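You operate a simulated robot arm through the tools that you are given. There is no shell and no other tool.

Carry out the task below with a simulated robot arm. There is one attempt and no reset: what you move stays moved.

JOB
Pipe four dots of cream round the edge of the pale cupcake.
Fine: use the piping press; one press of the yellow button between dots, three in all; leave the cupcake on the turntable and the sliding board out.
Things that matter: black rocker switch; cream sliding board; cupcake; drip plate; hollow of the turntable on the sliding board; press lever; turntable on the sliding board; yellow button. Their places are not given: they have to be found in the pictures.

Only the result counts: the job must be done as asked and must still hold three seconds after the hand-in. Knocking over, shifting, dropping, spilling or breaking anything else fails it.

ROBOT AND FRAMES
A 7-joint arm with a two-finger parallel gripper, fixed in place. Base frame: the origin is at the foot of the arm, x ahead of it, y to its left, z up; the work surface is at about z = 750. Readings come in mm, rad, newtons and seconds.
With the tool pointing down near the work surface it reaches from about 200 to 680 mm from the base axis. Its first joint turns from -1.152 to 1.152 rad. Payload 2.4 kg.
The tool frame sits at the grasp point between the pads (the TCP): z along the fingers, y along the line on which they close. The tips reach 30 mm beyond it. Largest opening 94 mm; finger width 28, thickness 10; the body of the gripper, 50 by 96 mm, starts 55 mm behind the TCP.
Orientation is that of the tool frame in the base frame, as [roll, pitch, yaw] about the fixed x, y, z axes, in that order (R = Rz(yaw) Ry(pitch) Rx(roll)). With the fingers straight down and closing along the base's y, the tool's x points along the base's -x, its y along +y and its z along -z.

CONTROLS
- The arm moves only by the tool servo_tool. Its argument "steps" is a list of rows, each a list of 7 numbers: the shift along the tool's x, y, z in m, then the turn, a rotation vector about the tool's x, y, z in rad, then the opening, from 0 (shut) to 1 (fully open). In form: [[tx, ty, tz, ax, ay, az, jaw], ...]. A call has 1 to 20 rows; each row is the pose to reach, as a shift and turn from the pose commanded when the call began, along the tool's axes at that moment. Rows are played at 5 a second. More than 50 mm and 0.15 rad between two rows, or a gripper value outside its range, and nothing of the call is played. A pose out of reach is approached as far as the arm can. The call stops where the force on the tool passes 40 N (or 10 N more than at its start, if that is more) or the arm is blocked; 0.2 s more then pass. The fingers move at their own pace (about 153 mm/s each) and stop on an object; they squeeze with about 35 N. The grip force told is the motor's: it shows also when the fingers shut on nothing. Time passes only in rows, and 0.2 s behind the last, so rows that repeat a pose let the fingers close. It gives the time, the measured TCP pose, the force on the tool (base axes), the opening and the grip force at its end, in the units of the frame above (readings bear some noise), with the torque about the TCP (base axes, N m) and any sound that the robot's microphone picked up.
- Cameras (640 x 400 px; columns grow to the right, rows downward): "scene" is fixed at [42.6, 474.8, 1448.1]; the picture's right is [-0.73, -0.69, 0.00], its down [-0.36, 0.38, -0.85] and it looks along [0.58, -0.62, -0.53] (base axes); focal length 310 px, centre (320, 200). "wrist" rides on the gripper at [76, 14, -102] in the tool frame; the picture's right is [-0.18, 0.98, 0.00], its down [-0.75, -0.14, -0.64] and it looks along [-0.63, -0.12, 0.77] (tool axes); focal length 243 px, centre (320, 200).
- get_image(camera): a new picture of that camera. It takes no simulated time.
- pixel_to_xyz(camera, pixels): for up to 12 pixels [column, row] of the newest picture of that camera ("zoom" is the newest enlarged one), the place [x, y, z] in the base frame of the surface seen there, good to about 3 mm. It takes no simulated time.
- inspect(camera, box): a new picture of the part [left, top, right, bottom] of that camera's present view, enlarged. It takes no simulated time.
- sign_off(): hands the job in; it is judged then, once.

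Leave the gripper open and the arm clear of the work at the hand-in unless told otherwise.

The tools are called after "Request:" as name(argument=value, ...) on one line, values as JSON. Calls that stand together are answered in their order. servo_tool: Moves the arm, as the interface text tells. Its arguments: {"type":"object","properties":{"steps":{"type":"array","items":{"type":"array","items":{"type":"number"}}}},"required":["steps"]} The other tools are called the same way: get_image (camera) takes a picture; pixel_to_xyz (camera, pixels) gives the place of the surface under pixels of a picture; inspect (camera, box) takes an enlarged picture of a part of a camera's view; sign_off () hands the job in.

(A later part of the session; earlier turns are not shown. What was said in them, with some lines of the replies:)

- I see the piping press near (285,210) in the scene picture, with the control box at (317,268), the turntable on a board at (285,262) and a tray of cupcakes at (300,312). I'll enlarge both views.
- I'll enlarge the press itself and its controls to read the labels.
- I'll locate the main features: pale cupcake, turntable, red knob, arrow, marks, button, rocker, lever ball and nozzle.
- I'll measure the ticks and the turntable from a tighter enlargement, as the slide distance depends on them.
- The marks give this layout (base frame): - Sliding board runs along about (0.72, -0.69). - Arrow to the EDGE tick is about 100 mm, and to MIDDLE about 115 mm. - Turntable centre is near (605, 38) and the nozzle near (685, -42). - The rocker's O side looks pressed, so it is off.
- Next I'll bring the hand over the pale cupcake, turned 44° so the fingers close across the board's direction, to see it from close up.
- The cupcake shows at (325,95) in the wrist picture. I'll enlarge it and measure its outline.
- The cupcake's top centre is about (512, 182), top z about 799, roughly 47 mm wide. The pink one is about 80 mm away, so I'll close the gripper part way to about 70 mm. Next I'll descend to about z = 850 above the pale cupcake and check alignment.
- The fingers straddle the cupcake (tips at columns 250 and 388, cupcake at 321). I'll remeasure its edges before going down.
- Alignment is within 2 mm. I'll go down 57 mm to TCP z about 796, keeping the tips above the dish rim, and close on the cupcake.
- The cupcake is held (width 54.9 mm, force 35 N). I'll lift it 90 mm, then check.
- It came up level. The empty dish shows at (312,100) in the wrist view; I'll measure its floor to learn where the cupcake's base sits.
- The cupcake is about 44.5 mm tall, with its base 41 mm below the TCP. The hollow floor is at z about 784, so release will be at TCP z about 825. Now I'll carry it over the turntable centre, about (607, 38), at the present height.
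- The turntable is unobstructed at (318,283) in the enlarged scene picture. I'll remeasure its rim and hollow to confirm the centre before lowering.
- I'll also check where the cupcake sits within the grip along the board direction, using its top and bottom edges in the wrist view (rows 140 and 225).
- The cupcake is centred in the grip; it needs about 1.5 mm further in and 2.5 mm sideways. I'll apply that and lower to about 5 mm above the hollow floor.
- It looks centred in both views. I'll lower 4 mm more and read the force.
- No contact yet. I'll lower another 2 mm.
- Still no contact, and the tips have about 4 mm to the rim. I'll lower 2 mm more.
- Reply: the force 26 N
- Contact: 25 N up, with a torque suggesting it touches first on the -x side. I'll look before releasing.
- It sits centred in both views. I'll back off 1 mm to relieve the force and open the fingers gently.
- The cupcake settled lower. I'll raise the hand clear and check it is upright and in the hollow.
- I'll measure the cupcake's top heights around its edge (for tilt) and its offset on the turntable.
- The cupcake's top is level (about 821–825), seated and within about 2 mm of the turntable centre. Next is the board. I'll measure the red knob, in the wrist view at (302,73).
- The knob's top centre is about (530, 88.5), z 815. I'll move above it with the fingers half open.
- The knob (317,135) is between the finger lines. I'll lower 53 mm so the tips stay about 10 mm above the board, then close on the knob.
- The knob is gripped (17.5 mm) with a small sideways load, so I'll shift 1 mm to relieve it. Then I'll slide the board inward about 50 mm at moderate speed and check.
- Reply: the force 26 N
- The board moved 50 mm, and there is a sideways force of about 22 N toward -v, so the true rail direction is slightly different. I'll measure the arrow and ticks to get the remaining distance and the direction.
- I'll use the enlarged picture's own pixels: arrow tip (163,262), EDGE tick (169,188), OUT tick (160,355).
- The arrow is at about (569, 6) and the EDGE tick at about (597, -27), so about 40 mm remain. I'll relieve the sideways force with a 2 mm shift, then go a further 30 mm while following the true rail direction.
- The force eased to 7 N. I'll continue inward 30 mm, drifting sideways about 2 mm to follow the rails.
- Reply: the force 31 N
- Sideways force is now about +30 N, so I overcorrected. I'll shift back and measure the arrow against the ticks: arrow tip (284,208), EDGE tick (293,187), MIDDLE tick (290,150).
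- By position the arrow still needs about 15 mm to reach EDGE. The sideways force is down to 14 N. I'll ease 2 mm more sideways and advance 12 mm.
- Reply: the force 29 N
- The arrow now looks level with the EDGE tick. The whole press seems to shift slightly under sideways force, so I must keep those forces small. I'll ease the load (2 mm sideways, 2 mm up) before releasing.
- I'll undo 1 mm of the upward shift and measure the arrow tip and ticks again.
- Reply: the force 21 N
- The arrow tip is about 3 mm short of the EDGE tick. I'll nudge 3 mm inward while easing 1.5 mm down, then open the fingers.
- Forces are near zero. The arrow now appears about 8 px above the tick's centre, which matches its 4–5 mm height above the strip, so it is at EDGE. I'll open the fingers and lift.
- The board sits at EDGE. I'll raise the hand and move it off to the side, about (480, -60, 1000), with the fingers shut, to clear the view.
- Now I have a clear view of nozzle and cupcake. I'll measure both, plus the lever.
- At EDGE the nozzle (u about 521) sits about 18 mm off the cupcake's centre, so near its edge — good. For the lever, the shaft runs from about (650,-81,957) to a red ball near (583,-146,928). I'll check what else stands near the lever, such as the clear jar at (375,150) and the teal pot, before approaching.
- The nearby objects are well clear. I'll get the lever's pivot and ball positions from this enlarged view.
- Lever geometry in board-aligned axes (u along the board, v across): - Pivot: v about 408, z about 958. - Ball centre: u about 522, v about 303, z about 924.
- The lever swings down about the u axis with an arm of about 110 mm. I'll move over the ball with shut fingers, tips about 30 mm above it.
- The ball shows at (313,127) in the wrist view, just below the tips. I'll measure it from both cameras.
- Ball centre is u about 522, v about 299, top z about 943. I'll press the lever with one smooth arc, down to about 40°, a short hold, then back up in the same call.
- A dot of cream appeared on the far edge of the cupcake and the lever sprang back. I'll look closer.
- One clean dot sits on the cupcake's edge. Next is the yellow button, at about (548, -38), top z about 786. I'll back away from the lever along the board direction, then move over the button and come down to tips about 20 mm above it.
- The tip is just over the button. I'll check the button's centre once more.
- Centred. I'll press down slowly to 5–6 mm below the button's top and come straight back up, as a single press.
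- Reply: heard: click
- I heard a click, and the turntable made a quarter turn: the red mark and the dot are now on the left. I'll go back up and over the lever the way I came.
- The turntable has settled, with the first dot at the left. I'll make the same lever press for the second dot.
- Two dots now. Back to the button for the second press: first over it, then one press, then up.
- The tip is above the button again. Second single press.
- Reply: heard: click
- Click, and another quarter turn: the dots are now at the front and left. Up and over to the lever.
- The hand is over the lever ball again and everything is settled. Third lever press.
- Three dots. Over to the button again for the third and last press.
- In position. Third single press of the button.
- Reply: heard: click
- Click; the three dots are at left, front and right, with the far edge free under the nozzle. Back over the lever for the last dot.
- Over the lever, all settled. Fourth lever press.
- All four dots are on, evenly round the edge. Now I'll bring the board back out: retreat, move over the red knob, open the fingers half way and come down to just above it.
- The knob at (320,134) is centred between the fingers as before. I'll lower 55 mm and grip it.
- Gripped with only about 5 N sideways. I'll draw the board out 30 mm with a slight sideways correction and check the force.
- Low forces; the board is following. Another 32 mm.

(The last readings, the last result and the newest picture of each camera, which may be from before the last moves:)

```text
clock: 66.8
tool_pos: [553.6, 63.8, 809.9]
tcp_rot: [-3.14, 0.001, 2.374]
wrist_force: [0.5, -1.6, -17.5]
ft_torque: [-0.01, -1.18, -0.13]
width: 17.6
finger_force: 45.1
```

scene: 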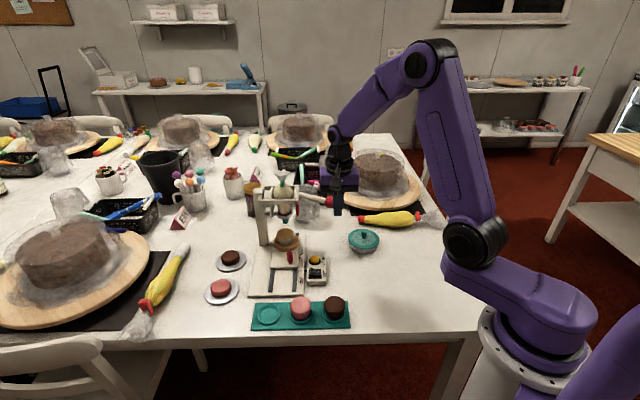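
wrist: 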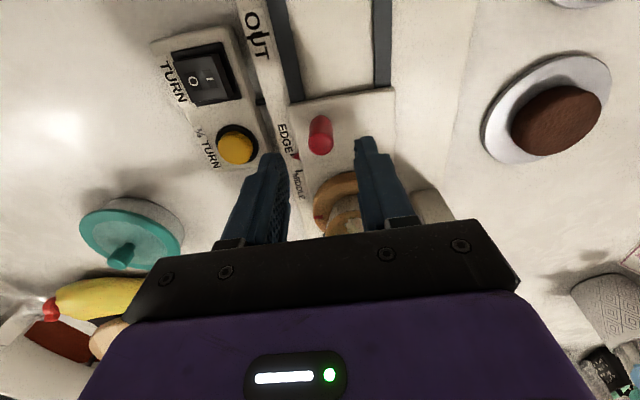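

Sideways force is nil. I'll ease down 0.5 mm and draw it out a further 31 mm.

Request:
servo_tool(steps=[[0.003, 0.0, 0.0005, 0, 0, 0, 0.1], [0.008, 0.0, 0.0005, 0, 0, 0, 0.1], [0.014, 0.0002, 0.0005, 0, 0, 0, 0.1], [0.02, 0.0003, 0.0005, 0, 0, 0, 0.1], [0.025, 0.0004, 0.0005, 0, 0, 0, 0.1], [0.029, 0.0005, 0.0005, 0, 0, 0, 0.1], [0.031, 0.0005, 0.0005, 0, 0, 0, 0.1], [0.031, 0.0005, 0.0005, 0, 0, 0, 0.1]])

Request:
inspect(camera="scene", box=[268, 235, 332, 300])

```text
clock: 68.6
tool_pos: [531.9, 86.2, 811.6]
tcp_rot: [-3.141, 0.0, 2.371]
wrist_force: [-9.3, -9.3, 10.2]
ft_torque: [0.63, -0.09, -0.04]
width: 17.5
finger_force: 44.9
```

```text
6.15 times, centred on (300, 268) of scene
```

zoom: 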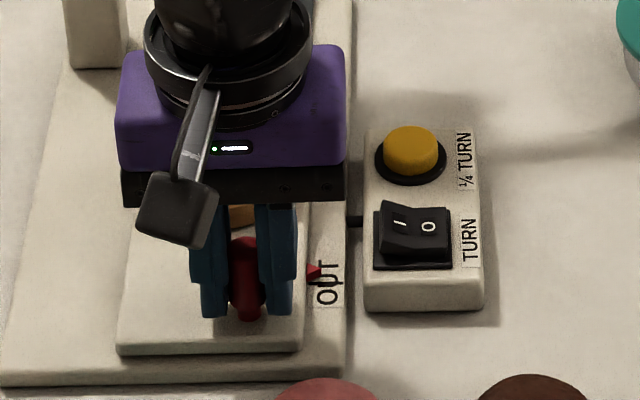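

The base and button sit exactly where they were at the start. The arrow is about 4 mm short of its original OUT place (row 271 against 278). I'll draw 4 mm more and ease 1.5 mm sideways.

Request:
servo_tool(steps=[[0.001, -0.001, -0.0005, 0, 0, 0, 0.1], [0.0025, -0.0015, -0.0005, 0, 0, 0, 0.1], [0.004, -0.0015, -0.0005, 0, 0, 0, 0.1], [0.004, -0.0015, -0.0005, 0, 0, 0, 0.1]])

Request:
inspect(camera="scene", box=[268, 235, 332, 300])

```text
clock: 69.6
tool_pos: [529.5, 88.6, 811.0]
tcp_rot: [3.136, 0.002, 2.373]
wrist_force: [11.4, 0.4, -13.9]
ft_torque: [-0.49, 0.54, 0.0]
width: 17.8
finger_force: 45.2
```

```text
6.15 times, centred on (300, 268) of scene
```

zoom: 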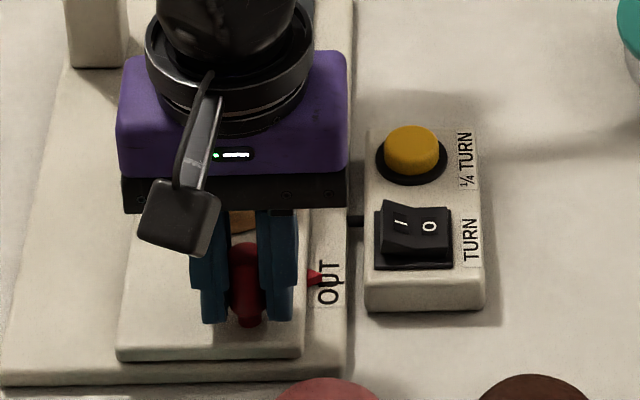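

The arrow is back at its starting place (row 277), with light resistance, so it is at the OUT stop. I'll relax the hand, open, and lift straight up.

Request:
servo_tool(steps=[[-0.0007, 0.0008, 0.0005, 0, 0, 0, 0.1], [-0.0007, 0.0008, 0.0005, 0, 0, 0, 0.2], [-0.0007, 0.0008, 0.0005, 0, 0, 0, 0.35], [-0.0007, 0.0008, 0.0005, 0, 0, 0, 0.45], [0, 0.001, -0.03, 0, 0, 0, 0.45], [0, 0.001, -0.07, 0, 0, 0, 0.45], [0.03, 0.001, -0.11, 0, 0, 0, 0.7], [0.06, -0.03, -0.15, 0, 0, 0, 1], [0.06, -0.07, -0.18, 0, 0, 0, 1], [0.06, -0.11, -0.2, 0, 0, 0, 1], [0.06, -0.15, -0.22, 0, 0, 0, 1], [0.06, -0.15, -0.22, 0, 0, 0, 1]])

Request:
get_image(camera="scene")

Request:
inspect(camera="scene", box=[245, 190, 345, 310])

Request:
get_image(camera="wrist")

```text
refused: row 8 steps farther than a row can; nothing moved
```

```text
taken
```

scene: 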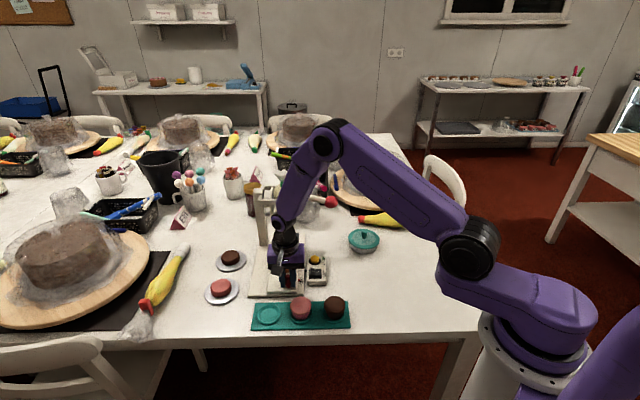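

```text
3.33 times, centred on (295, 250) of scene
```

zoom: 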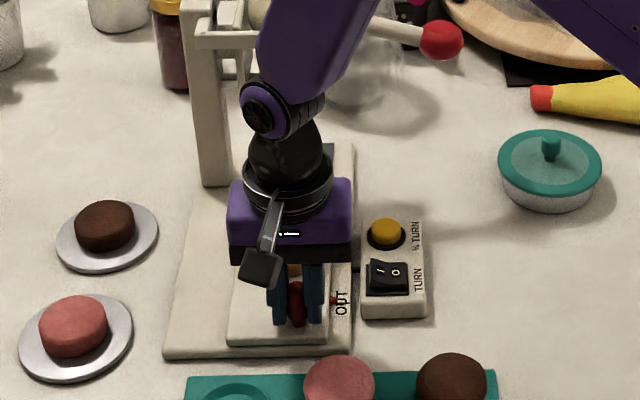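

```text
taken
```

wrist: 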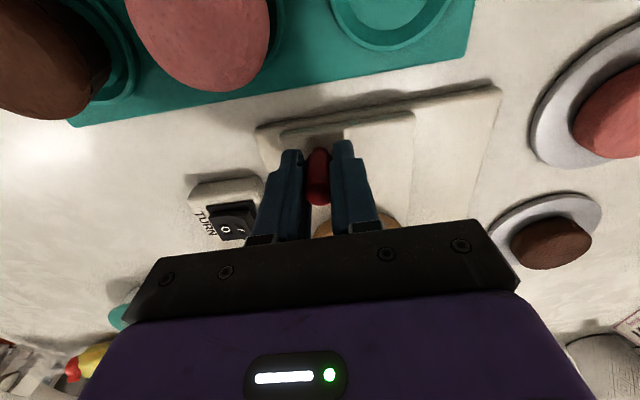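

The call was refused because one row stepped more than 50 mm, so nothing moved. I'll repeat it with smaller rows.

Request:
servo_tool(steps=[[-0.0007, 0.0008, 0.0005, 0, 0, 0, 0.1], [-0.0007, 0.0008, 0.0005, 0, 0, 0, 0.2], [-0.0007, 0.0008, 0.0005, 0, 0, 0, 0.35], [-0.0007, 0.0008, 0.0005, 0, 0, 0, 0.45], [0, 0.001, -0.03, 0, 0, 0, 0.45], [0, 0.001, -0.07, 0, 0, 0, 0.45], [0.02, 0.001, -0.1, 0, 0, 0, 0.7], [0.04, -0.02, -0.13, 0, 0, 0, 1], [0.06, -0.05, -0.16, 0, 0, 0, 1], [0.06, -0.09, -0.18, 0, 0, 0, 1], [0.06, -0.13, -0.2, 0, 0, 0, 1], [0.06, -0.16, -0.22, 0, 0, 0, 1], [0.06, -0.16, -0.22, 0, 0, 0, 1]])

Request:
get_image(camera="scene")

Request:
inspect(camera="scene", box=[260, 220, 340, 300])

Request:
get_image(camera="wrist")

```text
clock: 72.4
tool_pos: [374.4, 13.7, 1032.3]
tcp_rot: [-3.141, 0.0, 2.373]
wrist_force: [-0.1, 0.3, -0.3]
ft_torque: [0.0, 0.03, -0.01]
width: 93.9
finger_force: 0.1
```

```text
taken
```

scene: 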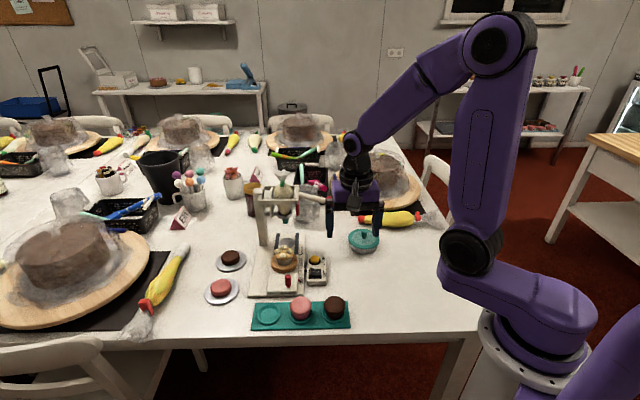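

```text
5.00 times, centred on (300, 260) of scene
```

zoom: 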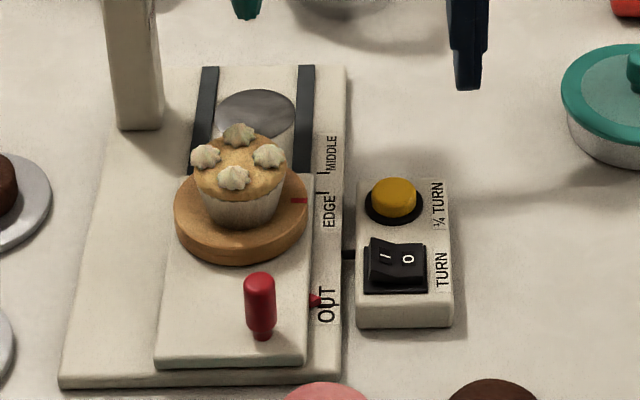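

```text
taken
```

wrist: 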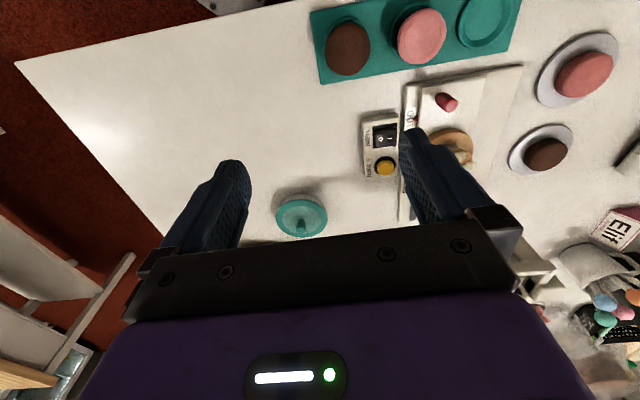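

The result:
- The cupcake stands in the turntable with four dots round its edge.
- The board is at OUT, the drip plate is clean, and the rocker is still off.
- The gripper is open and the arm is clear.

I'm handing in.

Request:
sign_off()

```text
The job is handed in.
```

I piped four dots of cream round the edge of the pale cupcake with the piping press and handed the job in. The hand-in gave no verdict, so I can't say how it was judged.

- **Dots:** the lever was pressed four times, with the board at EDGE. In the last picture the dots sit at the far, near, left and right edges of the cupcake.
- **Button:** the yellow button was pressed three times, once between dots. Each press gave a click and a quarter turn.
- **Cupcake and board:** the cupcake stands upright on the turntable, about 2 mm off its centre. The sliding board is back at OUT.
- **Everything else:** the rocker switch was not touched and is still off, and the drip plate is clean. The press moved by about 1 mm while I slid the board in, but it looked back in its starting place at the end.

The gripper is open and the arm is clear of the work.
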